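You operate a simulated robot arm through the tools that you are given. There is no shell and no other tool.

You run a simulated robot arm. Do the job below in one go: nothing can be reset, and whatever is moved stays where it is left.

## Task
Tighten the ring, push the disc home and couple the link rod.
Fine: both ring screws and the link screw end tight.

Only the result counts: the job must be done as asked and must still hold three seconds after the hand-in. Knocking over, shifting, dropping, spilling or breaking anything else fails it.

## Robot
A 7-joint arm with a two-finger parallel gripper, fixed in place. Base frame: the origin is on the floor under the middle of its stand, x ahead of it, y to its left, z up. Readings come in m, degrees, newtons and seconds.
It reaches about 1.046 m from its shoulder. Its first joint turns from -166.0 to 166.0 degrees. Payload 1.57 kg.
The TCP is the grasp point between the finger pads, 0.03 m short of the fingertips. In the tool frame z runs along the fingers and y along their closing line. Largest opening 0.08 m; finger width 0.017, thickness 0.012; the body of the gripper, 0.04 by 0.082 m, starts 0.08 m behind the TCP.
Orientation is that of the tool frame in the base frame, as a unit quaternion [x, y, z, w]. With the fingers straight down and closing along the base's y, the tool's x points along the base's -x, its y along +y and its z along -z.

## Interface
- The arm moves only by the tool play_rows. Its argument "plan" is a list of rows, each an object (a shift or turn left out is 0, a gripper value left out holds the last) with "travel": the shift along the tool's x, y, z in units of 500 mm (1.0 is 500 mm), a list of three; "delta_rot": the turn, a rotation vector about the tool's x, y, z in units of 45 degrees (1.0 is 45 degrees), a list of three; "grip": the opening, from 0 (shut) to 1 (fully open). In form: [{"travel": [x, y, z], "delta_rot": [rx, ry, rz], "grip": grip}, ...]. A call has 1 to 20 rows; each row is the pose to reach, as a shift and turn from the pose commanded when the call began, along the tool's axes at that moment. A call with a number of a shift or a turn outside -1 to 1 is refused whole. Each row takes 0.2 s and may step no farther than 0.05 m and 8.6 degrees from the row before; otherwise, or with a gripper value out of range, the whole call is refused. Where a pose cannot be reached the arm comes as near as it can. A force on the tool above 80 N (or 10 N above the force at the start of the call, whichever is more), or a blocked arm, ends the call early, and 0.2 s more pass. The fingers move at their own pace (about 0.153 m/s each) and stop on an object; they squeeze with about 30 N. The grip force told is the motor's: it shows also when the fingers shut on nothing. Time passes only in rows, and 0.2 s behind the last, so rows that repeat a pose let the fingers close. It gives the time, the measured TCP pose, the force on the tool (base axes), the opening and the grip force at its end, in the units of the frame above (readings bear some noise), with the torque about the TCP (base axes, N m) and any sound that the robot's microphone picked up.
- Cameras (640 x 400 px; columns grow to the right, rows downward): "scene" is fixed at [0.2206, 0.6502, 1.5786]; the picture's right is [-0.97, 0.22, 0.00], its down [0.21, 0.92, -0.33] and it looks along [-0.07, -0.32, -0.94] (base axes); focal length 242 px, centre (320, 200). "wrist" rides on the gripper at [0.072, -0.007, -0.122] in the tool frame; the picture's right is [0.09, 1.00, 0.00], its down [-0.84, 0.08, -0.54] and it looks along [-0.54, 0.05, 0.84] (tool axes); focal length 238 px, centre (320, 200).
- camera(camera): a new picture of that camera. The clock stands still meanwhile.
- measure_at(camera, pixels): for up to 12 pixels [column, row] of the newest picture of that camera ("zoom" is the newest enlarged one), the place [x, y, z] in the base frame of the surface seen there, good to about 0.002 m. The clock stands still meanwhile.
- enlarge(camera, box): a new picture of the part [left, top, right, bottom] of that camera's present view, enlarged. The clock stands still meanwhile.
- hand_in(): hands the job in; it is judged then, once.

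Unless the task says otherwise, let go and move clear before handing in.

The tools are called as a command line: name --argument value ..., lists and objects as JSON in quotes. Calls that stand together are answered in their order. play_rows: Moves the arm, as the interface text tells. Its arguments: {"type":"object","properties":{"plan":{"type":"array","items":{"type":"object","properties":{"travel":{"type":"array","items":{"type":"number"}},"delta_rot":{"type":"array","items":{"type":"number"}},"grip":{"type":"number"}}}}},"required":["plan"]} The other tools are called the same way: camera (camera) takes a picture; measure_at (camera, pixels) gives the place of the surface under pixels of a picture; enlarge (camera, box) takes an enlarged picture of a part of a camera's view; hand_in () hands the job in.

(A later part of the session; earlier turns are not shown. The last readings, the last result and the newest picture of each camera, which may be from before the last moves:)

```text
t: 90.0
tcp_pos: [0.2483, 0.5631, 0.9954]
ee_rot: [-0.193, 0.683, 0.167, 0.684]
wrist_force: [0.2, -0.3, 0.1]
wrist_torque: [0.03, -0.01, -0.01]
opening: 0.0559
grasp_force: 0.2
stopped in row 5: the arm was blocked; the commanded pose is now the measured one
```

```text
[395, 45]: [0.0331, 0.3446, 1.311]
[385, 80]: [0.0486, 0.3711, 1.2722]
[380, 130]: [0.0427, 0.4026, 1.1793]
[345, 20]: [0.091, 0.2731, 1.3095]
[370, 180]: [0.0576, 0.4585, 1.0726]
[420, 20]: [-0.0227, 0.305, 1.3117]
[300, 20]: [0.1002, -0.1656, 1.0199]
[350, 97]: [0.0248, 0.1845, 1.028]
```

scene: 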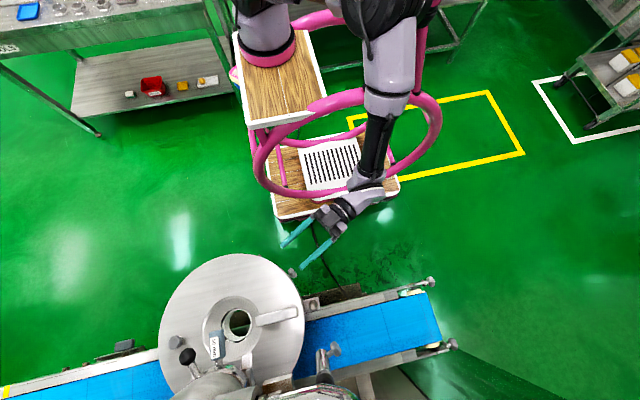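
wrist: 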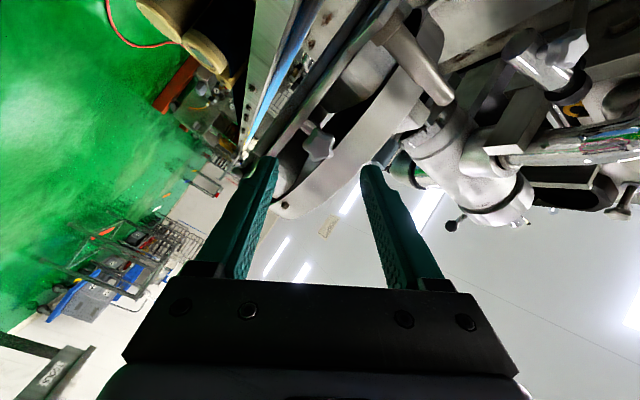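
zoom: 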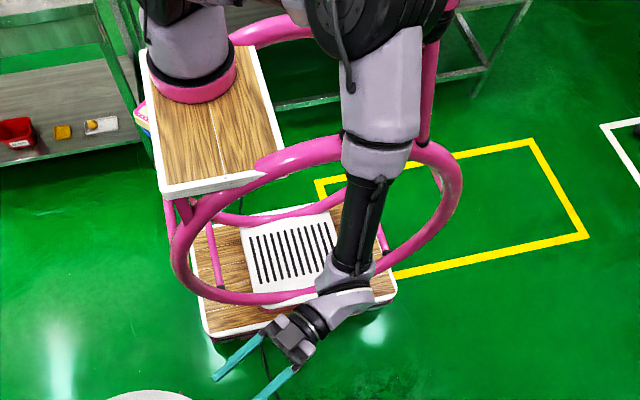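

Probably an elbow-fold limit rather than an obstacle. I'll tilt down while rising, reversing the path I came in on.

play_rows --plan '[{"travel": [-0.02, -0.012, -0.007], "delta_rot": [-0.0645, 0.165, 0.002]}, {"travel": [-0.06, -0.024, -0.015], "delta_rot": [-0.129, 0.33, 0.003]}, {"travel": [-0.11, -0.036, -0.022], "delta_rot": [-0.1935, 0.4955, 0.005]}, {"travel": [-0.16, -0.048, -0.029], "delta_rot": [-0.258, 0.66, 0.006]}, {"travel": [-0.21, -0.06, -0.037], "delta_rot": [-0.3225, 0.826, 0.008]}, {"travel": [-0.249, -0.072, -0.044], "delta_rot": [-0.387, 0.991, 0.0095]}, {"travel": [-0.249, -0.072, -0.044], "delta_rot": [-0.387, 0.991, 0.0095]}]'

camera --camera "scene"

```text
t: 91.6
tcp_pos: [0.2427, 0.5243, 1.1247]
ee_rot: [-0.339, 0.859, 0.186, 0.336]
wrist_force: [0.3, -0.9, 0.0]
wrist_torque: [-0.02, 0.01, -0.01]
opening: 0.0561
grasp_force: 0.1
```

```text
taken
```

scene: 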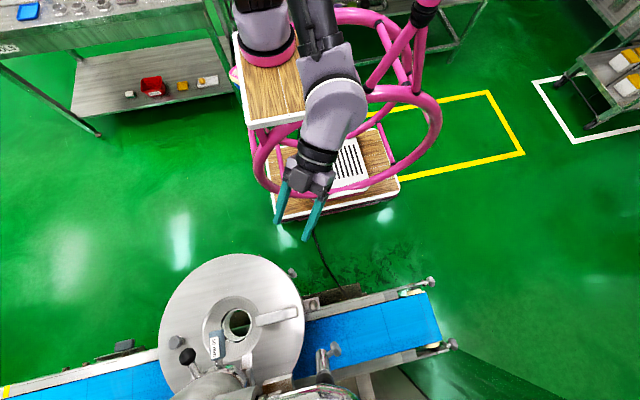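

Recovered. Turning to the downward pushing pose in front of the disc with fingers shut.

play_rows --plan '[{"travel": [-0.0235, -0.0415, 0.0185], "delta_rot": [-0.037, 0.124, -0.124], "grip": 0}, {"travel": [-0.047, -0.083, 0.037], "delta_rot": [-0.0735, 0.2475, -0.2475]}, {"travel": [-0.0705, -0.1245, 0.0555], "delta_rot": [-0.11, 0.371, -0.371]}, {"travel": [-0.094, -0.166, 0.074], "delta_rot": [-0.147, 0.495, -0.495]}, {"travel": [-0.1175, -0.2075, 0.0925], "delta_rot": [-0.184, 0.619, -0.619]}, {"travel": [-0.141, -0.249, 0.111], "delta_rot": [-0.22, 0.7425, -0.7425]}, {"travel": [-0.1645, -0.2905, 0.1295], "delta_rot": [-0.257, 0.866, -0.866]}, {"travel": [-0.188, -0.332, 0.148], "delta_rot": [-0.294, 0.99, -0.99]}, {"travel": [-0.188, -0.332, 0.148], "delta_rot": [-0.294, 0.99, -0.99]}]'

camera --camera "wrist"

camera --camera "scene"

```text
t: 93.6
tcp_pos: [0.4457, 0.4917, 1.1258]
ee_rot: [0.709, -0.705, -0.003, 0.001]
wrist_force: [-0.2, 0.6, 0.8]
wrist_torque: [-0.01, -0.02, -0.03]
opening: 0.0001
grasp_force: 21.7
```

```text
taken
```

wrist: 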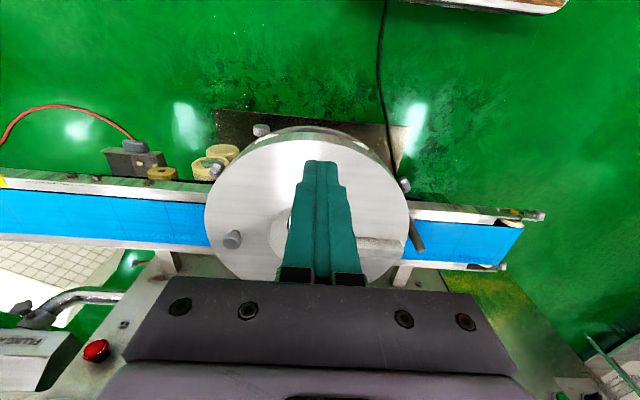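

```text
taken
```

scene: 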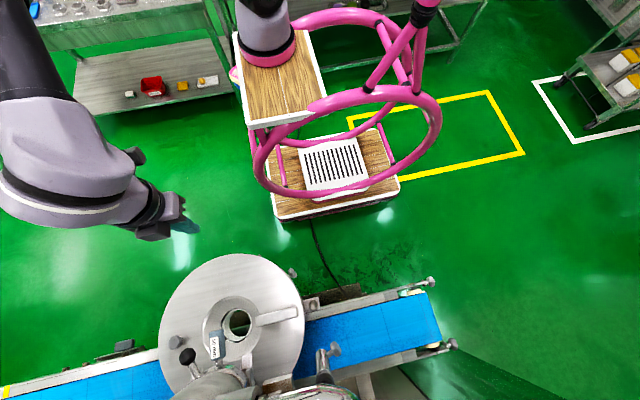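

The disc rim is ~30 mm ahead. I'll tilt the hand 15° (keeping the wrist clear of the nozzle handle) and descend to rim height.

play_rows --plan '[{"travel": [0, 0, 0.08], "delta_rot": [0, -0.08, 0]}, {"travel": [0, 0, 0.16], "delta_rot": [0, -0.16, 0]}, {"travel": [0, 0, 0.24], "delta_rot": [0, -0.24, 0]}, {"travel": [0, 0, 0.32], "delta_rot": [0, -0.333, 0]}, {"travel": [0, 0, 0.385], "delta_rot": [0, -0.333, 0]}, {"travel": [0, 0, 0.385], "delta_rot": [0, -0.333, 0]}]'

camera --camera "wrist"

```text
t: 95.0
tcp_pos: [0.4458, 0.493, 0.9301]
ee_rot: [0.701, -0.7, -0.095, -0.092]
wrist_force: [-0.3, -0.5, 0.3]
wrist_torque: [-0.01, 0.01, 0.02]
opening: 0.0
grasp_force: 21.1
```

```text
taken
```

wrist: 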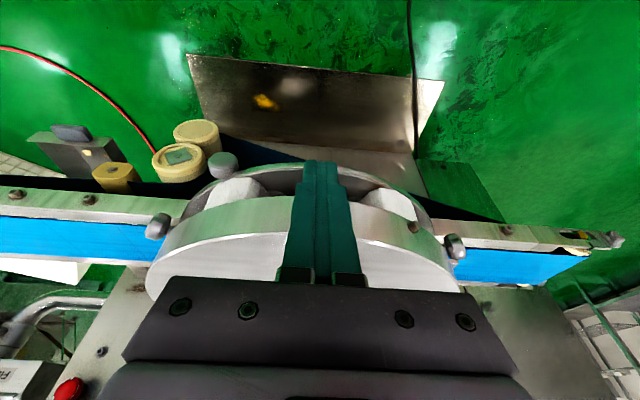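

Fingertips are level with the rim. Pushing +y steadily about 105 mm of the way.

play_rows --plan '[{"travel": [-0.0202, 0, 0.0055]}, {"travel": [-0.0405, 0, 0.011]}, {"travel": [-0.0607, 0, 0.0165]}, {"travel": [-0.081, 0, 0.022]}, {"travel": [-0.1012, 0, 0.0275]}, {"travel": [-0.1214, 0, 0.033]}, {"travel": [-0.1417, 0, 0.0385]}, {"travel": [-0.1619, 0, 0.044]}, {"travel": [-0.1822, 0, 0.0495]}, {"travel": [-0.2024, 0, 0.055]}, {"travel": [-0.2024, 0, 0.055]}]'

camera --camera "scene"

camera --camera "wrist"

```text
t: 97.4
tcp_pos: [0.4435, 0.599, 0.9307]
ee_rot: [0.702, -0.7, -0.093, -0.091]
wrist_force: [0.4, 0.3, 0.2]
wrist_torque: [0.04, -0.02, 0.0]
opening: 0.0001
grasp_force: 21.3
```

```text
taken
```

scene: 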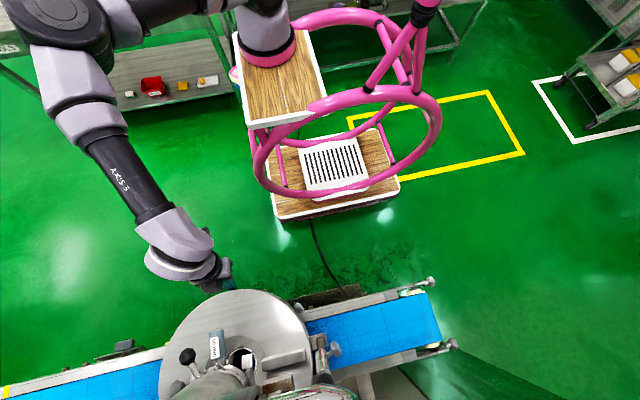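

```text
taken
```

wrist: 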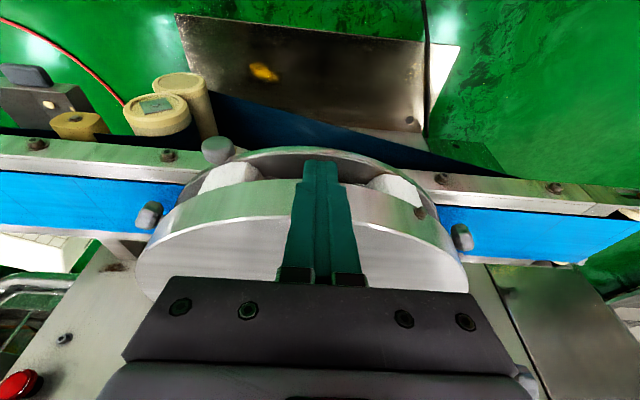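

The unit is at y_c≈0.79 with no contact force. Continuing in 4 mm rows to find the home stop.

play_rows --plan '[{"travel": [-0.0077, 0, 0.0021]}, {"travel": [-0.0154, 0, 0.0042]}, {"travel": [-0.0231, 0, 0.0063]}, {"travel": [-0.0308, 0, 0.0084]}, {"travel": [-0.0385, 0, 0.0105]}, {"travel": [-0.0385, 0, 0.0105]}]'

camera --camera "scene"

enlarge --camera "scene" --box '[150, 270, 370, 400]'

```text
t: 98.8
tcp_pos: [0.4448, 0.619, 0.9307]
ee_rot: [0.701, -0.7, -0.094, -0.092]
wrist_force: [0.1, -0.3, -0.4]
wrist_torque: [0.01, -0.02, -0.01]
opening: 0.0002
grasp_force: 20.9
```

```text
taken
```

scene: 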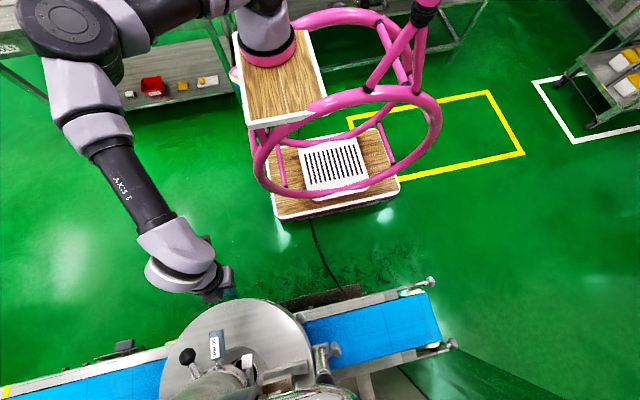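

```text
2.91 times, centred on (260, 335) of scene
```

zoom: 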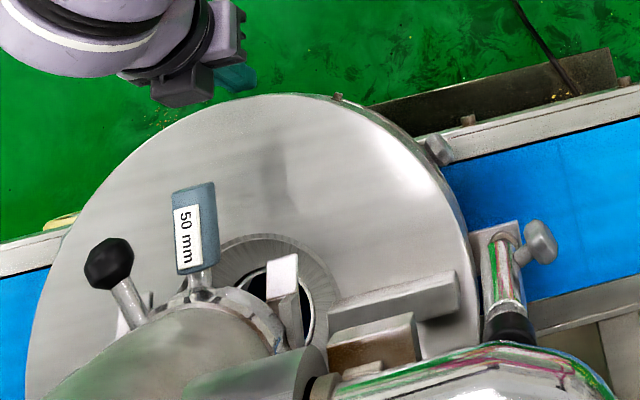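

The force is ~0 and the rim appears to have moved ahead of the fingertips. Measuring where the unit is now.

measure_at --camera "zoom" --pixels '[[300, 105], [200, 150], [430, 290], [380, 295], [490, 235], [100, 250], [440, 150], [540, 240], [495, 260], [450, 240], [505, 330], [283, 270]]'

camera --camera "wrist"

enlarge --camera "scene" --box '[290, 330, 370, 390]'

```text
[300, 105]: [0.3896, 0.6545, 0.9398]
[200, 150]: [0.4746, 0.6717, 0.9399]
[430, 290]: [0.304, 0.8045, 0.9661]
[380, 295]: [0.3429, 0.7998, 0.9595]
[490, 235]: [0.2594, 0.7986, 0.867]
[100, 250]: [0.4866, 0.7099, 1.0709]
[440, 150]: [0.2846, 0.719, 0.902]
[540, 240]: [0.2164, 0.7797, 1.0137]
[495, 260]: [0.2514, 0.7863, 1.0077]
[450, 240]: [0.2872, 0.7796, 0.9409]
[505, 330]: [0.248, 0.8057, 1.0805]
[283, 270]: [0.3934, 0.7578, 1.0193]
```

```text
taken
```

wrist: 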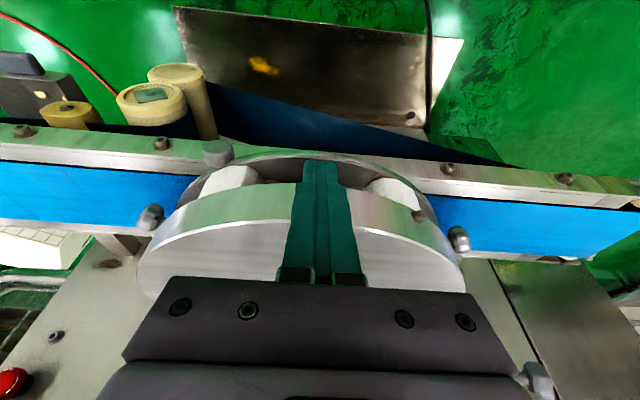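

```text
6.67 times, centred on (330, 360) of scene
```

zoom: 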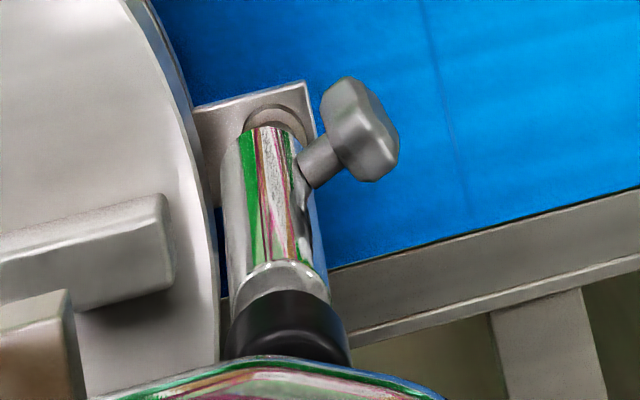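

The unit centre is ≈0.809 and the pin is under the sleeve, but no stop has been felt yet. Pushing a little further in 3 mm rows.

play_rows --plan '[{"travel": [-0.0058, 0, 0.0016]}, {"travel": [-0.0116, 0, 0.0031]}, {"travel": [-0.0116, 0, 0.0031]}]'

play_rows --plan '[{"travel": [-0.0058, 0, 0.0016]}, {"travel": [-0.0116, 0, 0.0031]}, {"travel": [-0.0116, 0, 0.0031]}]'

```text
t: 99.6
tcp_pos: [0.4442, 0.6215, 0.9318]
ee_rot: [0.702, -0.7, -0.095, -0.093]
wrist_force: [0.0, -15.0, 4.0]
wrist_torque: [-0.37, -0.17, -0.02]
opening: 0.0002
grasp_force: 21.2
```

```text
t: 100.2
tcp_pos: [0.446, 0.6233, 0.927]
ee_rot: [0.703, -0.7, -0.088, -0.088]
wrist_force: [-0.7, -27.0, 0.3]
wrist_torque: [-0.63, 0.0, -0.07]
opening: 0.0
grasp_force: 21.6
stopped in row 3: the force on the tool passed its limit at 84 N (the readings are from after the stop); the commanded pose is now the measured one
```

Firm stop felt (force climbed to 84 N), so the disc is home at y_c≈0.811. Backing off and checking it stays.

play_rows --plan '[{"travel": [0.02, 0, -0.005]}, {"travel": [0.06, 0, -0.016]}, {"travel": [0.1, 0, -0.027]}, {"travel": [0.1, 0, -0.027]}]'

camera --camera "scene"

enlarge --camera "scene" --box '[150, 270, 370, 400]'

measure_at --camera "zoom" --pixels '[[300, 105], [430, 290], [490, 235], [440, 150], [515, 230]]'

```text
t: 101.2
tcp_pos: [0.4454, 0.5759, 0.9301]
ee_rot: [0.703, -0.699, -0.091, -0.088]
wrist_force: [-0.1, -0.2, -0.5]
wrist_torque: [-0.02, 0.03, 0.03]
opening: 0.0001
grasp_force: 20.8
```

```text
taken
```

scene: 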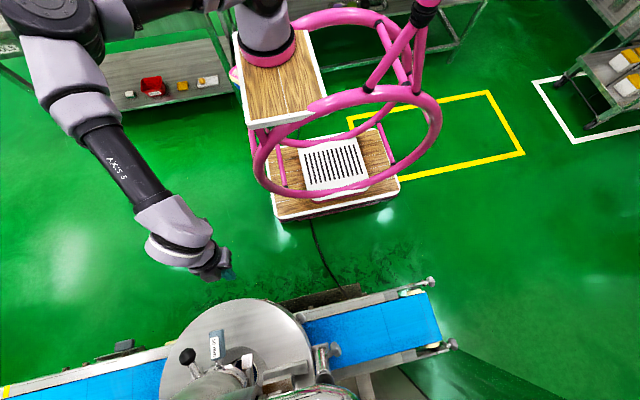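

```text
2.91 times, centred on (260, 335) of scene
```

zoom: 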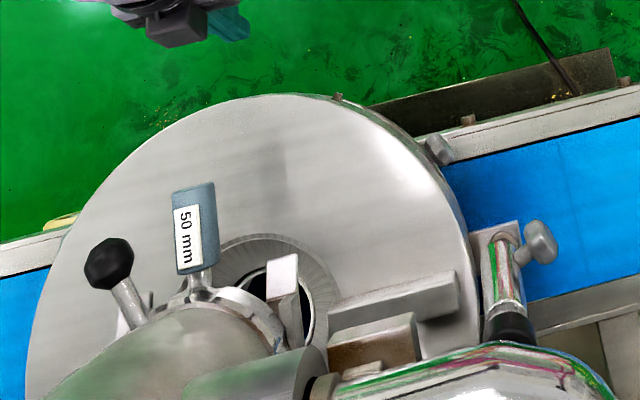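

```text
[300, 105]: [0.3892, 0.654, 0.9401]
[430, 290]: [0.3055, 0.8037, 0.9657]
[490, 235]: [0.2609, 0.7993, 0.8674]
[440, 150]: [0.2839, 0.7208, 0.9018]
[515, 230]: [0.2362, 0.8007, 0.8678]
```

The disc stays home and the pin sits under the link sleeve. I'll rise and tilt to look squarely at the sleeve, pin and link screw.

play_rows --plan '[{"travel": [-0.005, 0, -0.08], "delta_rot": [0, -0.117, 0], "grip": 1}, {"travel": [-0.01, 0, -0.16], "delta_rot": [0, -0.233, 0]}, {"travel": [-0.015, 0.06, -0.22], "delta_rot": [0, -0.35, 0]}, {"travel": [-0.02, 0.13, -0.259], "delta_rot": [0, -0.467, 0]}, {"travel": [-0.025, 0.2, -0.259], "delta_rot": [0, -0.583, 0]}, {"travel": [-0.03, 0.27, -0.259], "delta_rot": [0, -0.7, 0]}, {"travel": [-0.035, 0.33, -0.259], "delta_rot": [0, -0.817, 0]}, {"travel": [-0.037, 0.37, -0.259], "delta_rot": [0, -0.933, 0]}, {"travel": [-0.037, 0.37, -0.259], "delta_rot": [0, -0.933, 0]}]'

camera --camera "wrist"

enlarge --camera "wrist" --box '[250, 90, 410, 190]'

```text
t: 103.2
tcp_pos: [0.261, 0.5592, 1.059]
ee_rot: [0.624, -0.621, -0.337, -0.334]
wrist_force: [-0.1, -0.5, -0.9]
wrist_torque: [0.01, -0.04, -0.02]
opening: 0.0799
grasp_force: 0.0
```

```text
taken
```

wrist: 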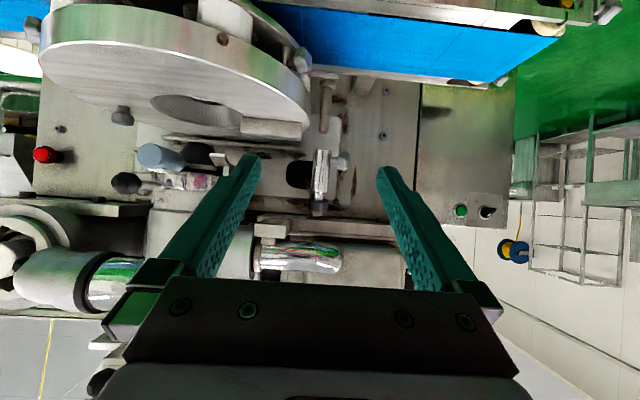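

```text
4.00 times, centred on (330, 140) of wrist
```

zoom: 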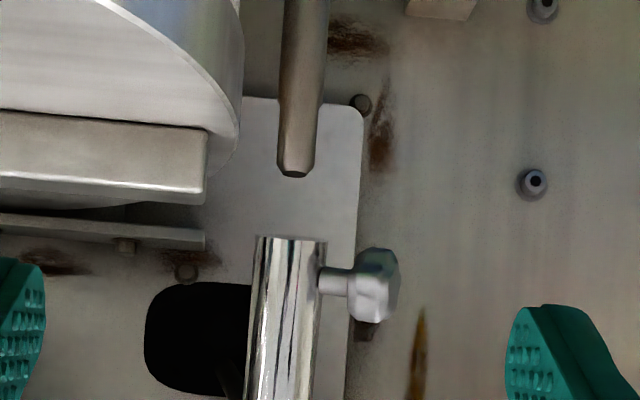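

The pin tip (zoom (297,175)) is directly under the sleeve's open end (zoom (290,237)). Measuring both accurately, and the screw.

measure_at --camera "zoom" --pixels '[[297, 172], [298, 150], [300, 100], [300, 40], [290, 245], [288, 280], [285, 320], [282, 360], [280, 395], [375, 290], [335, 280], [372, 310]]'

enlarge --camera "wrist" --box '[290, 130, 370, 220]'

measure_at --camera "wrist" --pixels '[[321, 155], [320, 165], [319, 175], [319, 185], [319, 195], [318, 200], [319, 207], [318, 212], [314, 170], [326, 170], [344, 163], [336, 160]]'

```text
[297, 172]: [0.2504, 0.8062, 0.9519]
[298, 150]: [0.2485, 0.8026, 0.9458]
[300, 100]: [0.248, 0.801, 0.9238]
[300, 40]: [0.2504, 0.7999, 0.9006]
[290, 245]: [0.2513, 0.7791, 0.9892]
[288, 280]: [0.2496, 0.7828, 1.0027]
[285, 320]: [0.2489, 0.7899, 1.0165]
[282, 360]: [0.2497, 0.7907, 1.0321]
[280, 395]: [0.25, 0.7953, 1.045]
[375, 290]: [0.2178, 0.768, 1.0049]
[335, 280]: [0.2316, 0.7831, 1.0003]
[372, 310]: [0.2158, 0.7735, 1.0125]
```

```text
4.44 times, centred on (330, 175) of wrist
```

zoom: 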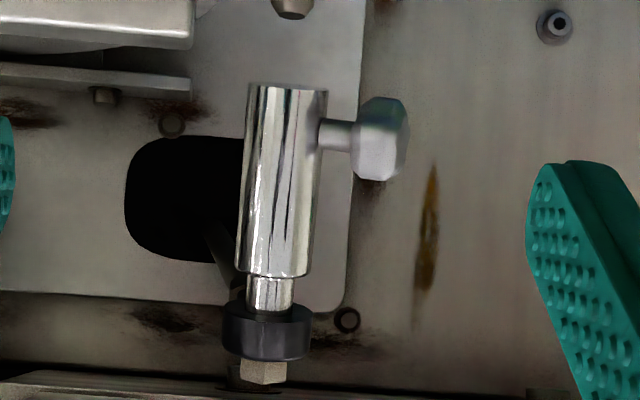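

```text
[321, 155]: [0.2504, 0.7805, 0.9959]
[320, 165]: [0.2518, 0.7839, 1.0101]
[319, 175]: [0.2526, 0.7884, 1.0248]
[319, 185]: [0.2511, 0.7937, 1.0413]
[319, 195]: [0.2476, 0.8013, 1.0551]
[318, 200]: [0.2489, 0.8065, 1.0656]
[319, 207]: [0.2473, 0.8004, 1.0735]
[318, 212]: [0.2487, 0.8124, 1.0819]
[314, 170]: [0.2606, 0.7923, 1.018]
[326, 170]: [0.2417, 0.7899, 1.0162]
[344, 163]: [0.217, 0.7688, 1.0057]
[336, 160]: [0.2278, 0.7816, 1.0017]
```

Sleeve axis leans ~16° (bottom at y≈0.790, eye at ≈(0.248,0.815,1.07)); the pin axis is at (0.249,0.810), top z≈0.958. I'll line up with the sleeve's lean for a grip above its screw, first at an 80 mm standoff.

play_rows --plan '[{"travel": [-0.033, 0.005, 0.058], "delta_rot": [0, -0.074, 0], "grip": 0.7}, {"travel": [-0.066, 0.01, 0.116], "delta_rot": [0, -0.148, 0]}, {"travel": [-0.098, 0.014, 0.173], "delta_rot": [0, -0.223, 0]}, {"travel": [-0.131, 0.019, 0.231], "delta_rot": [0, -0.297, 0]}, {"travel": [-0.164, 0.024, 0.289], "delta_rot": [0, -0.371, 0]}, {"travel": [-0.164, 0.024, 0.289], "delta_rot": [0, -0.371, 0]}]'

camera --camera "wrist"

enlarge --camera "wrist" --box '[240, 90, 400, 190]'

camera --camera "scene"

```text
t: 104.6
tcp_pos: [0.2479, 0.7249, 1.0482]
ee_rot: [0.569, -0.565, -0.425, -0.42]
wrist_force: [-0.1, -0.5, -0.3]
wrist_torque: [-0.01, 0.02, 0.0]
opening: 0.056
grasp_force: 0.1
```

```text
taken
```

wrist: 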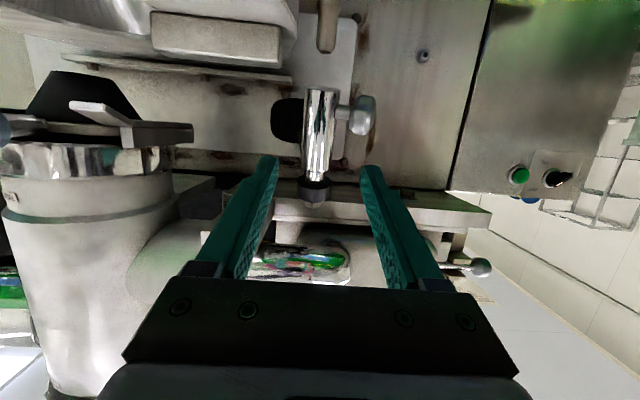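

```text
4.00 times, centred on (320, 140) of wrist
```

zoom: 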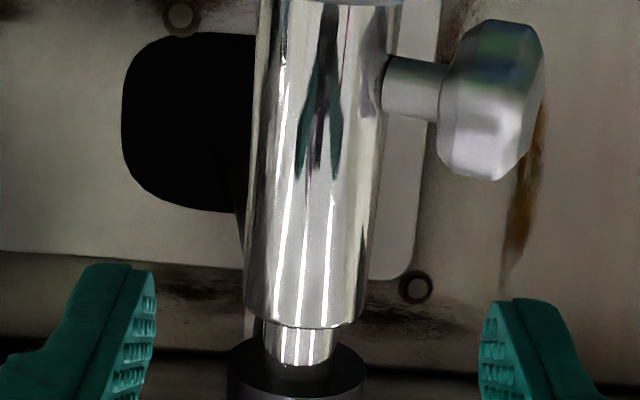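

```text
taken
```

scene: 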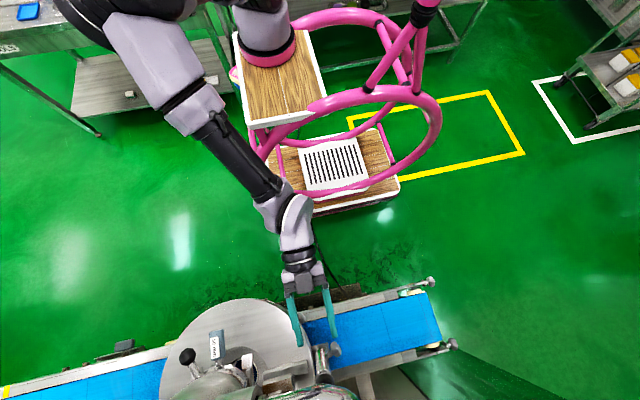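

The sleeve sits centred between the fingers (shift 1.7 mm). Advancing 80 mm along its perpendicular and gripping it above the screw.

play_rows --plan '[{"travel": [0, -0.0034, 0.04], "grip": 0.7}, {"travel": [0, -0.0034, 0.08]}, {"travel": [0, -0.0034, 0.12]}, {"travel": [0, -0.0034, 0.16]}, {"travel": [0, -0.0034, 0.16]}]'

camera --camera "wrist"

enlarge --camera "wrist" --box '[240, 110, 400, 210]'

```text
t: 105.8
tcp_pos: [0.2498, 0.8014, 1.0238]
ee_rot: [0.569, -0.566, -0.424, -0.42]
wrist_force: [0.7, -0.2, 0.3]
wrist_torque: [0.01, 0.01, -0.04]
opening: 0.0561
grasp_force: 0.1
```

```text
taken
```

wrist: 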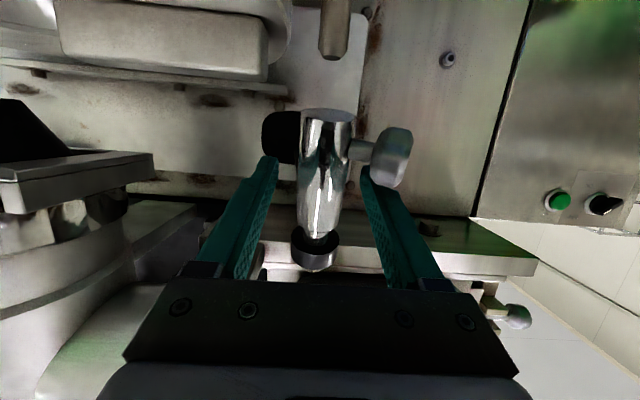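

```text
4.00 times, centred on (320, 160) of wrist
```

zoom: 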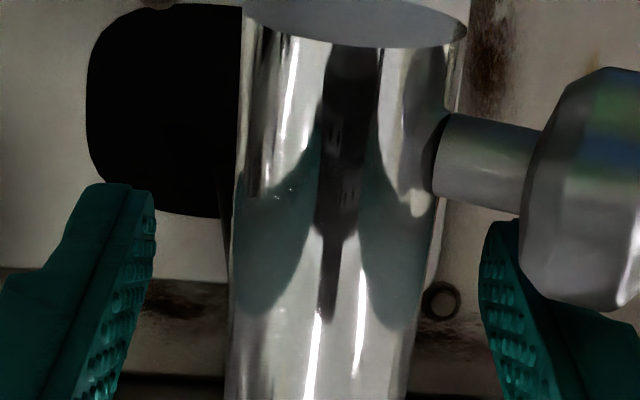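

The tips straddle the sleeve with the screw stem just below them; I'll shift 4 mm up the sleeve for clearance and close.

play_rows --plan '[{"travel": [-0.008, 0, 0], "grip": 0.7}, {"travel": [-0.008, 0, 0], "grip": 0.4}, {"travel": [-0.008, 0, 0], "grip": 0}, {"travel": [-0.008, 0, 0], "grip": 0}, {"travel": [-0.008, 0, 0], "grip": 0}]'

enlarge --camera "wrist" --box '[240, 110, 400, 210]'

```text
t: 107.0
tcp_pos: [0.2484, 0.8011, 1.0291]
ee_rot: [0.569, -0.565, -0.425, -0.42]
wrist_force: [-4.1, 0.4, -0.1]
wrist_torque: [0.02, -0.28, 0.06]
opening: 0.0282
grasp_force: 37.8
```

```text
4.00 times, centred on (320, 160) of wrist
```

zoom: 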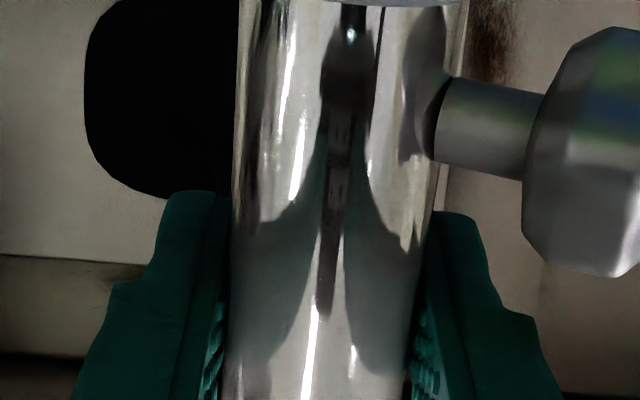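

Gripped: the sleeve is 28 mm across. Swinging it about its eye toward vertical (13° of the ~16.6°), moving the grip along the arc.

play_rows --plan '[{"travel": [-0.0003, 0, 0.0053], "delta_rot": [0, -0.072, 0], "grip": 0}, {"travel": [-0.0005, 0, 0.0106], "delta_rot": [0, -0.1445, 0]}, {"travel": [-0.0008, 0, 0.0159], "delta_rot": [0, -0.217, 0]}, {"travel": [-0.001, 0, 0.0212], "delta_rot": [0, -0.289, 0]}, {"travel": [-0.001, 0, 0.0212], "delta_rot": [0, -0.289, 0]}]'

camera --camera "wrist"

enlarge --camera "wrist" --box '[240, 20, 400, 140]'

camera --camera "scene"

```text
t: 108.2
tcp_pos: [0.2491, 0.8112, 1.0289]
ee_rot: [0.517, -0.514, -0.487, -0.482]
wrist_force: [-5.6, -24.9, 0.3]
wrist_torque: [-0.21, -0.14, -0.16]
opening: 0.0287
grasp_force: 38.8
```

```text
taken
```

wrist: 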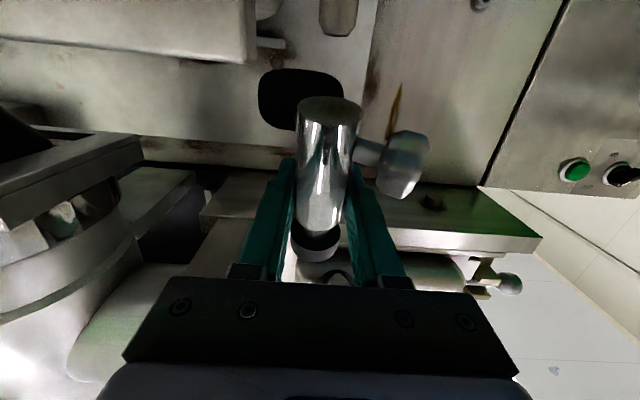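

```text
3.33 times, centred on (320, 80) of wrist
```

zoom: 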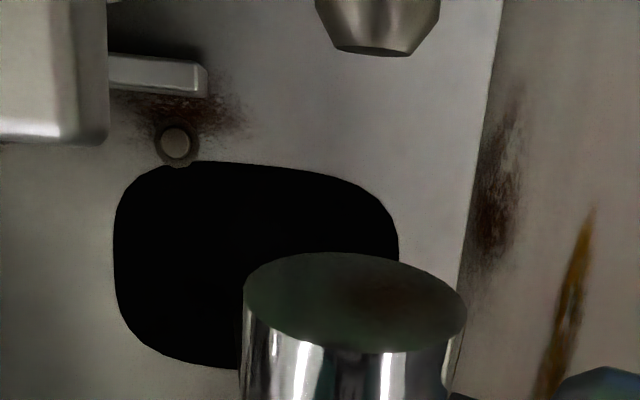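

```text
taken
```

scene: 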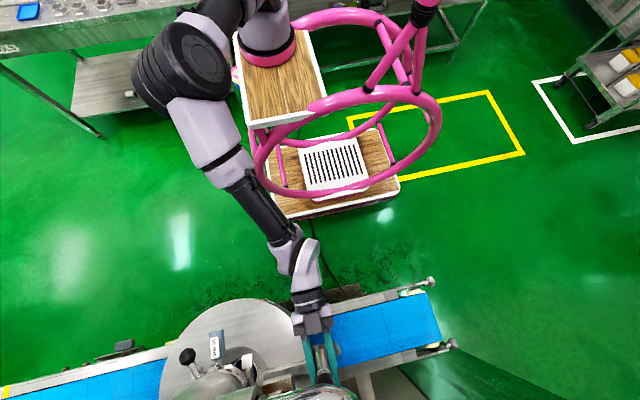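

There's ~25 N of resistance along −y. Measuring whether the sleeve actually swung.

measure_at --camera "wrist" --pixels '[[328, 125], [326, 140], [324, 160], [322, 180], [320, 200], [315, 240], [330, 108], [338, 25], [340, 10], [405, 160], [370, 150], [310, 250]]'

enlarge --camera "scene" --box '[290, 325, 370, 385]'

```text
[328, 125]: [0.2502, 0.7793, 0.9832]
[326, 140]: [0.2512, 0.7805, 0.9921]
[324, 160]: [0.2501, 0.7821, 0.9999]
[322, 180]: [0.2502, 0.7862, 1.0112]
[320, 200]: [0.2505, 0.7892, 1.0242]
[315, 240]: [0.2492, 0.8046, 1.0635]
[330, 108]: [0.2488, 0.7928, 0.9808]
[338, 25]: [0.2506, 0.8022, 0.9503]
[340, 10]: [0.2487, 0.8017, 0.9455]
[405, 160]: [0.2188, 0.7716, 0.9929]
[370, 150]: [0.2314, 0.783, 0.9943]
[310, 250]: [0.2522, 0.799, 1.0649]
```

```text
6.67 times, centred on (330, 355) of scene
```

zoom: 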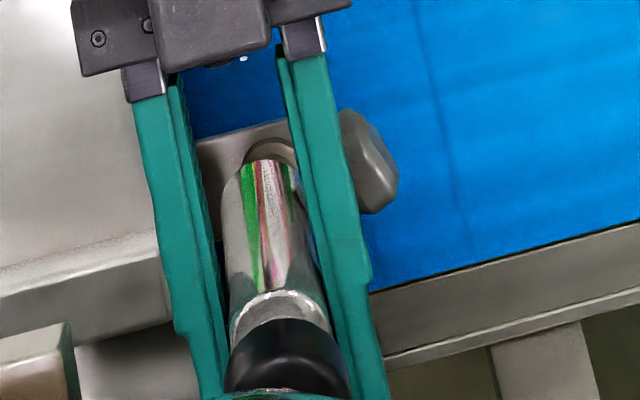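

The sleeve tilted from 16° to 13.6° and moved down ~8 mm: the whole link arm pivots inside the machine opening, so pressing it down should drop the sleeve over the pin. I'll release and re-grip with a tilted hand (camera clear of the ring screw).

play_rows --plan '[{"travel": [0, 0, -0.01], "grip": 0}, {"travel": [0, 0, -0.012], "grip": 0.7}, {"travel": [0, 0, -0.012], "grip": 0.7}, {"travel": [0, 0, -0.08], "grip": 0.7}, {"travel": [0, 0, -0.16], "grip": 0.7}, {"travel": [0, 0, -0.16], "grip": 0.7}]'

play_rows --plan '[{"travel": [-0.03, 0, -0.01], "delta_rot": [0, 0.16, 0]}, {"travel": [-0.06, 0, -0.02], "delta_rot": [0, 0.32, 0]}, {"travel": [-0.09, 0, -0.03], "delta_rot": [0, 0.48, 0]}, {"travel": [-0.12, 0, -0.04], "delta_rot": [0, 0.65, 0]}, {"travel": [-0.12, 0, -0.04], "delta_rot": [0, 0.65, 0]}]'

camera --camera "wrist"

enlarge --camera "wrist" --box '[230, 60, 410, 180]'

```text
t: 109.6
tcp_pos: [0.249, 0.7329, 1.0307]
ee_rot: [0.518, -0.515, -0.485, -0.481]
wrist_force: [-0.1, 0.6, -0.5]
wrist_torque: [0.01, 0.04, -0.02]
opening: 0.056
grasp_force: 0.0
```

```text
t: 110.8
tcp_pos: [0.2498, 0.717, 1.0934]
ee_rot: [0.622, -0.62, -0.339, -0.336]
wrist_force: [-1.0, -0.2, -0.2]
wrist_torque: [0.0, 0.0, 0.03]
opening: 0.0559
grasp_force: 0.0
```

```text
taken
```

wrist: 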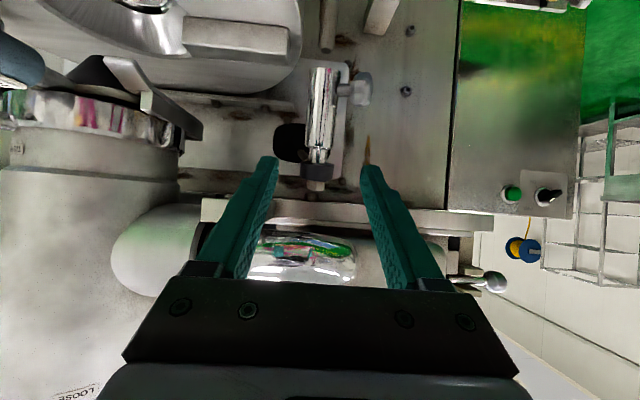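

```text
3.33 times, centred on (320, 120) of wrist
```

zoom: 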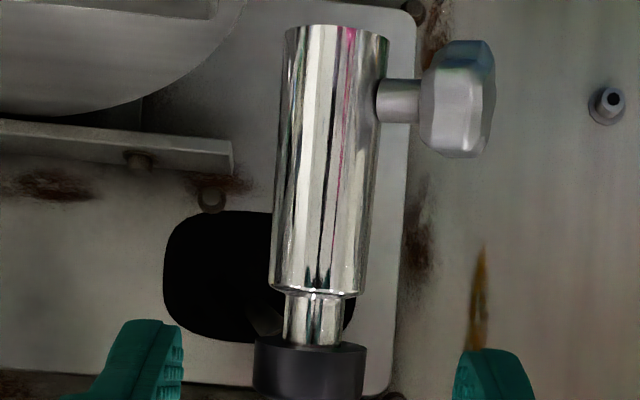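

I'll re-measure the sleeve line and eye to see where the link stands now.

measure_at --camera "zoom" --pixels '[[338, 45], [335, 100], [330, 160], [325, 220], [320, 280], [315, 320], [312, 360], [310, 385], [460, 100], [400, 100], [375, 160], [280, 160]]'

enlarge --camera "wrist" --box '[280, 0, 400, 80]'

```text
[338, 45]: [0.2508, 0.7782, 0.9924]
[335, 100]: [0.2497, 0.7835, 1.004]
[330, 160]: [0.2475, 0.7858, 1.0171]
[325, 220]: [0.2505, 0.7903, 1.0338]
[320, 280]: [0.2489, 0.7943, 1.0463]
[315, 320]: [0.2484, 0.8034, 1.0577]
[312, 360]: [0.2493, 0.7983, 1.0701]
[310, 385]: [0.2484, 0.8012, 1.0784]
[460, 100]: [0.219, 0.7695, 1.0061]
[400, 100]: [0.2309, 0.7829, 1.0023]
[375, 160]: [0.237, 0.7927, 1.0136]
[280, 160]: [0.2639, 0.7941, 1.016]
```

```text
5.00 times, centred on (340, 40) of wrist
```

zoom: 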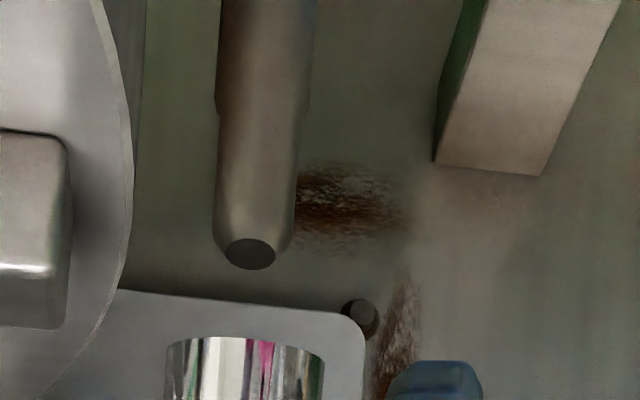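

The link returned to its original position when I pulled back. I'll re-grip it with this tilted hand and try pressing it straight down.

play_rows --plan '[{"travel": [0.003, 0, 0.054], "grip": 0.7}, {"travel": [0.006, 0, 0.108]}, {"travel": [0.009, 0, 0.162]}, {"travel": [0.012, 0, 0.215]}, {"travel": [0.012, 0, 0.215]}]'

camera --camera "wrist"

enlarge --camera "wrist" --box '[240, 90, 400, 210]'

```text
t: 112.0
tcp_pos: [0.2493, 0.804, 1.0312]
ee_rot: [0.623, -0.62, -0.339, -0.336]
wrist_force: [0.0, -0.4, 0.3]
wrist_torque: [-0.05, 0.0, 0.02]
opening: 0.056
grasp_force: 0.0
```

```text
taken
```

wrist: 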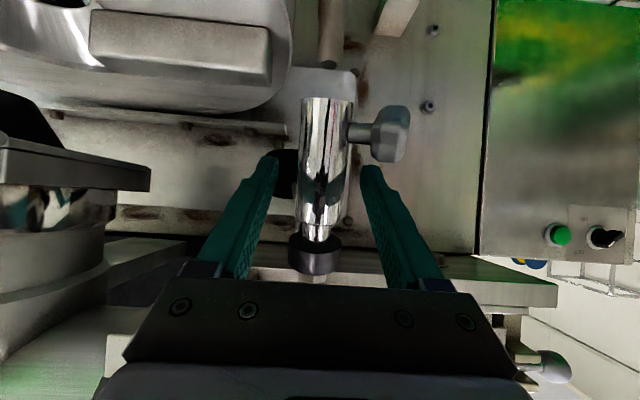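

```text
3.33 times, centred on (320, 150) of wrist
```

zoom: 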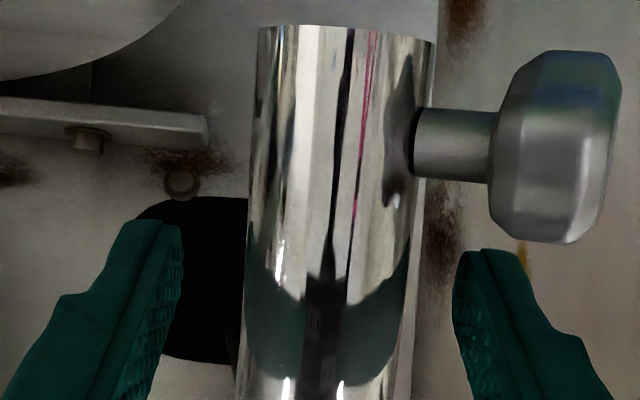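

Well placed. Closing on the sleeve, then moving straight down 10 mm as a test.

play_rows --plan '[{"grip": 0.4}, {"grip": 0}, {"grip": 0}, {"grip": 0}]'

play_rows --plan '[{"travel": [0.0042, 0, 0.0027], "grip": 0}, {"travel": [0.0084, 0, 0.0055]}, {"travel": [0.0126, 0, 0.0082]}, {"travel": [0.0168, 0, 0.0109]}, {"travel": [0.0168, 0, 0.0109]}]'

camera --camera "wrist"

enlarge --camera "wrist" --box '[240, 70, 400, 290]'

```text
t: 113.0
tcp_pos: [0.2486, 0.8031, 1.0303]
ee_rot: [0.623, -0.62, -0.339, -0.336]
wrist_force: [-1.8, 1.1, -0.1]
wrist_torque: [-0.14, -0.39, 0.03]
opening: 0.0278
grasp_force: 38.3
```

```text
t: 114.2
tcp_pos: [0.2487, 0.8033, 1.0193]
ee_rot: [0.623, -0.619, -0.339, -0.336]
wrist_force: [0.7, 1.0, 4.6]
wrist_torque: [0.77, 0.37, -0.06]
opening: 0.0278
grasp_force: 38.6
```

```text
taken
```

wrist: 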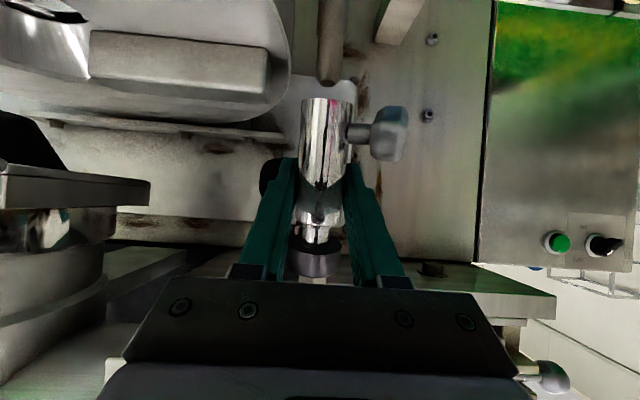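

```text
1.82 times, centred on (320, 180) of wrist
```

zoom: 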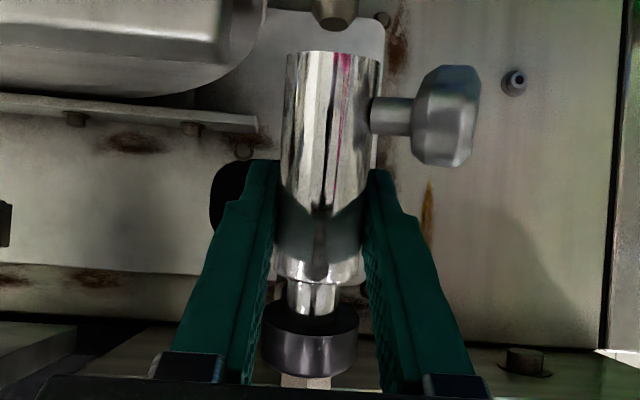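

Only ~5 N, and the eye comes down with the sleeve, confirming the pivot. Moving down another 8 mm, then checking alignment with the pin.

play_rows --plan '[{"travel": [0.0042, 0, 0.0027], "grip": 0}, {"travel": [0.0084, 0, 0.0055]}, {"travel": [0.0134, 0, 0.0087]}, {"travel": [0.0134, 0, 0.0087]}]'

camera --camera "wrist"

enlarge --camera "wrist" --box '[270, 60, 410, 150]'

measure_at --camera "wrist" --pixels '[[326, 105], [325, 120], [323, 140], [320, 160], [330, 80], [332, 60], [333, 40], [322, 250], [318, 262], [355, 132], [390, 135], [318, 232]]'

```text
t: 115.2
tcp_pos: [0.2484, 0.8047, 1.0117]
ee_rot: [0.622, -0.62, -0.339, -0.337]
wrist_force: [0.5, 1.5, 3.1]
wrist_torque: [0.76, -0.52, 0.05]
opening: 0.028
grasp_force: 37.7
```

```text
taken
```

wrist: 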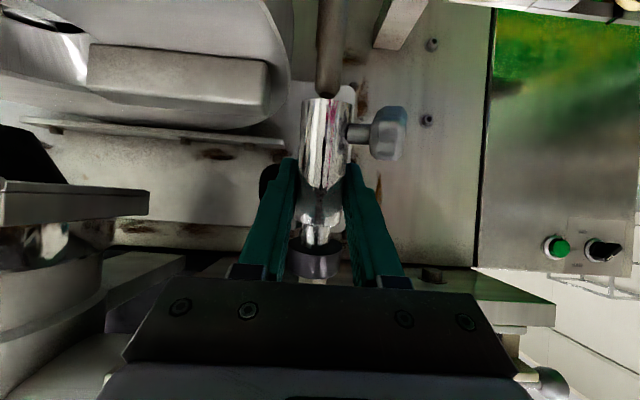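

```text
4.44 times, centred on (340, 105) of wrist
```

zoom: 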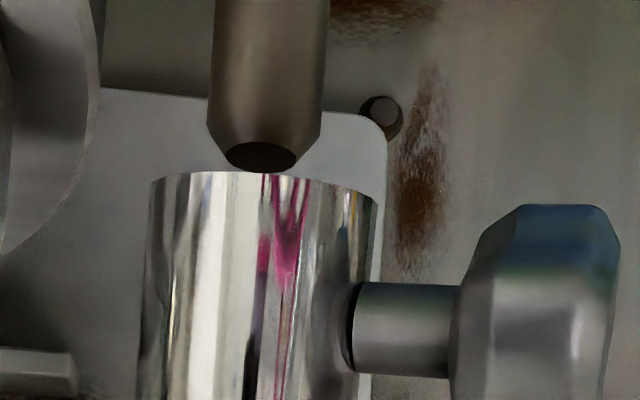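

```text
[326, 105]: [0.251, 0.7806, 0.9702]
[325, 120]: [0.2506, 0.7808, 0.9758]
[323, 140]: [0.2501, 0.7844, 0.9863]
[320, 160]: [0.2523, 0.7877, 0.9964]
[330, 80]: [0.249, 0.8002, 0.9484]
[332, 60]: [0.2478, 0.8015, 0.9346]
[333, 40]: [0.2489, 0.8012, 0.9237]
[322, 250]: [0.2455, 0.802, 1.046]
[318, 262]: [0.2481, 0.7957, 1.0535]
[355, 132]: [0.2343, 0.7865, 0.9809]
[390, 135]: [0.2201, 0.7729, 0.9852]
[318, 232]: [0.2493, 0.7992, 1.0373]
```

The arm is down ~18 mm but the sleeve still leans: its bottom is at y≈0.793 versus pin 0.809, so it must also be swung. I'll release in place to see whether it holds and then inspect from the side.

play_rows --plan '[{"grip": 0.6}, {"grip": 0.6}, {"grip": 0.6}, {"grip": 0.6}]'

camera --camera "wrist"

measure_at --camera "wrist" --pixels '[[326, 105], [325, 120], [323, 140], [320, 160], [330, 80], [322, 250], [318, 262], [355, 132], [390, 135]]'

```text
t: 116.2
tcp_pos: [0.2483, 0.803, 1.0114]
ee_rot: [0.624, -0.619, -0.339, -0.335]
wrist_force: [-0.8, -0.2, 0.0]
wrist_torque: [-0.02, 0.01, 0.02]
opening: 0.0479
grasp_force: 0.1
```

```text
taken
```

wrist: 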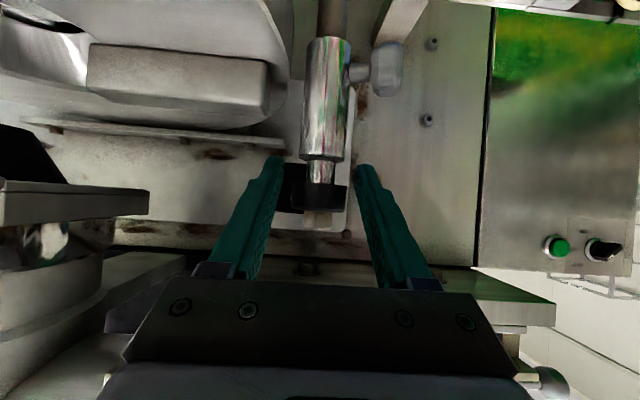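

```text
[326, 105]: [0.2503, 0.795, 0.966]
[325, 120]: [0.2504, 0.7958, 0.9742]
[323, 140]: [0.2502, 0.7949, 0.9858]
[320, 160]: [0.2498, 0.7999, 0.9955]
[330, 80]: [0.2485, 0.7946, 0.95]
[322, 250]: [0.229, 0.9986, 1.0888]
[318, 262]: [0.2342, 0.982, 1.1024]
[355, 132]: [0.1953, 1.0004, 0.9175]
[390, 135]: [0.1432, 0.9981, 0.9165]
```

On release the link dropped by itself and the sleeve now stands vertical over the pin (front y≈0.795 all along, axis ≈0.809). Zooming in to confirm.

enlarge --camera "wrist" --box '[270, 0, 410, 100]'

measure_at --camera "wrist" --pixels '[[328, 45], [327, 60], [325, 90], [323, 120], [322, 150], [320, 170], [320, 195], [320, 215], [332, 20], [385, 72], [358, 72], [332, 5]]'

enlarge --camera "wrist" --box '[270, 120, 410, 240]'

enlarge --camera "scene" --box '[270, 310, 390, 400]'

```text
4.00 times, centred on (340, 50) of wrist
```

zoom: 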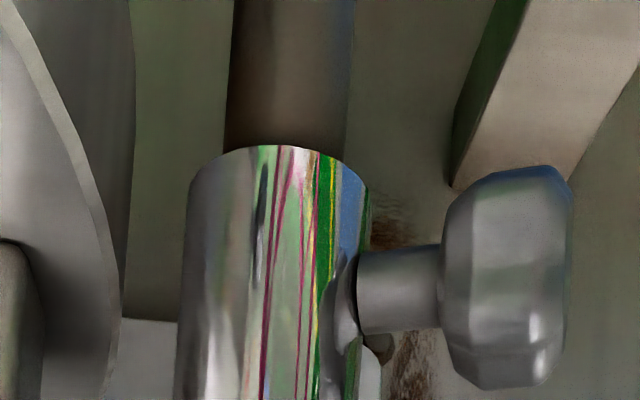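

```text
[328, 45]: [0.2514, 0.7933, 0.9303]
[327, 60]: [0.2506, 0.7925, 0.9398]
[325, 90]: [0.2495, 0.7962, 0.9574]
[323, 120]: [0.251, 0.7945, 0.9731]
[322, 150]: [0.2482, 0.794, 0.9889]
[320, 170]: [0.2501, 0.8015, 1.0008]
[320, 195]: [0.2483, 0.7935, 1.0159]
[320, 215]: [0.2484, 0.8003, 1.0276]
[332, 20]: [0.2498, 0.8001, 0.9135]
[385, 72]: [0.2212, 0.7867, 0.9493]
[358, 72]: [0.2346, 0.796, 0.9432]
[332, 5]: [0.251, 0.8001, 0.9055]
```

```text
3.33 times, centred on (340, 180) of wrist
```

zoom: 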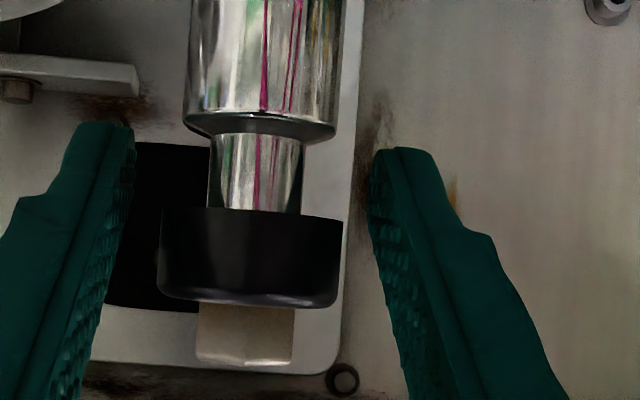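

```text
4.44 times, centred on (330, 355) of scene
```

zoom: 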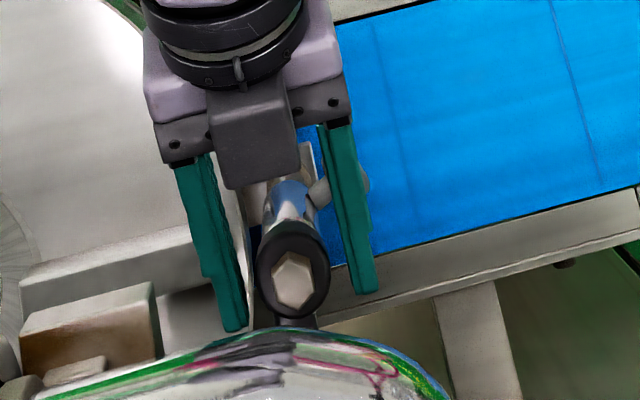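

The link is coupled: sleeve bottom z≈0.925 with the pin inside. The link screw's stem is at (0.235,0.796,0.943), knob toward (−x,−y). I'll back the fingers out and start swinging to face that screw.

play_rows --plan '[{"travel": [0, 0, -0.03], "grip": 0.7}, {"travel": [0, 0, -0.08], "grip": 0.7}, {"travel": [0, 0, -0.14], "grip": 0.8}, {"travel": [0, 0, -0.2], "grip": 1}, {"travel": [0, 0, -0.2], "grip": 1}]'

play_rows --plan '[{"travel": [0, 0.03, 0], "delta_rot": [0.157, -0.0835, 0.0465]}, {"travel": [0, 0.055, 0], "delta_rot": [0.314, -0.167, 0.093]}, {"travel": [0, 0.08, 0], "delta_rot": [0.471, -0.2505, 0.1395]}, {"travel": [0, 0.11, 0], "delta_rot": [0.628, -0.334, 0.186]}, {"travel": [0, 0.11, 0], "delta_rot": [0.628, -0.334, 0.186]}]'

camera --camera "wrist"

camera --camera "scene"

```text
t: 117.4
tcp_pos: [0.2481, 0.7184, 1.0671]
ee_rot: [0.624, -0.62, -0.339, -0.335]
wrist_force: [-0.4, -0.6, -0.2]
wrist_torque: [-0.05, 0.02, -0.02]
opening: 0.0799
grasp_force: 0.0
```

```text
t: 118.6
tcp_pos: [0.1934, 0.7194, 1.066]
ee_rot: [-0.427, 0.678, 0.279, 0.53]
wrist_force: [-0.1, -0.9, 0.2]
wrist_torque: [0.01, -0.01, 0.01]
opening: 0.08
grasp_force: 0.2
```

```text
taken
```

wrist: 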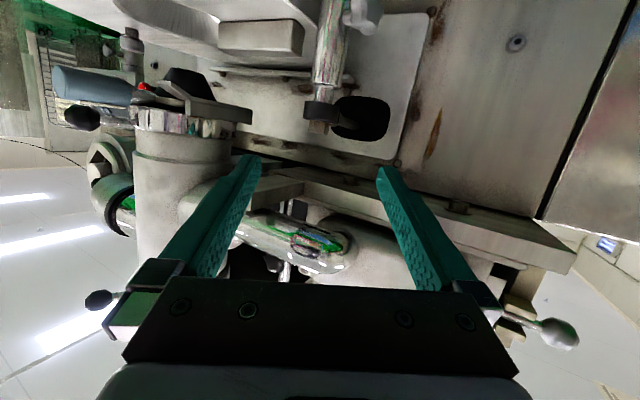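

```text
taken
```

scene: 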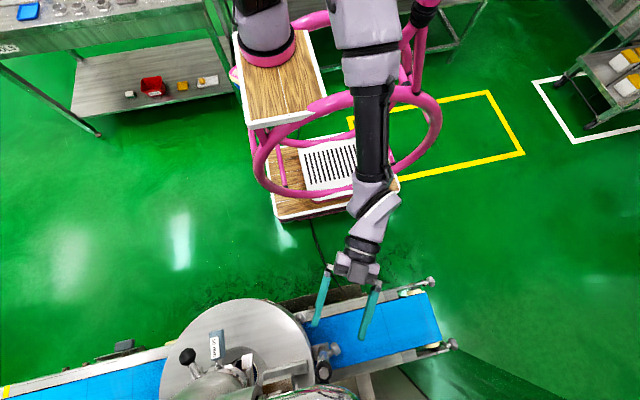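

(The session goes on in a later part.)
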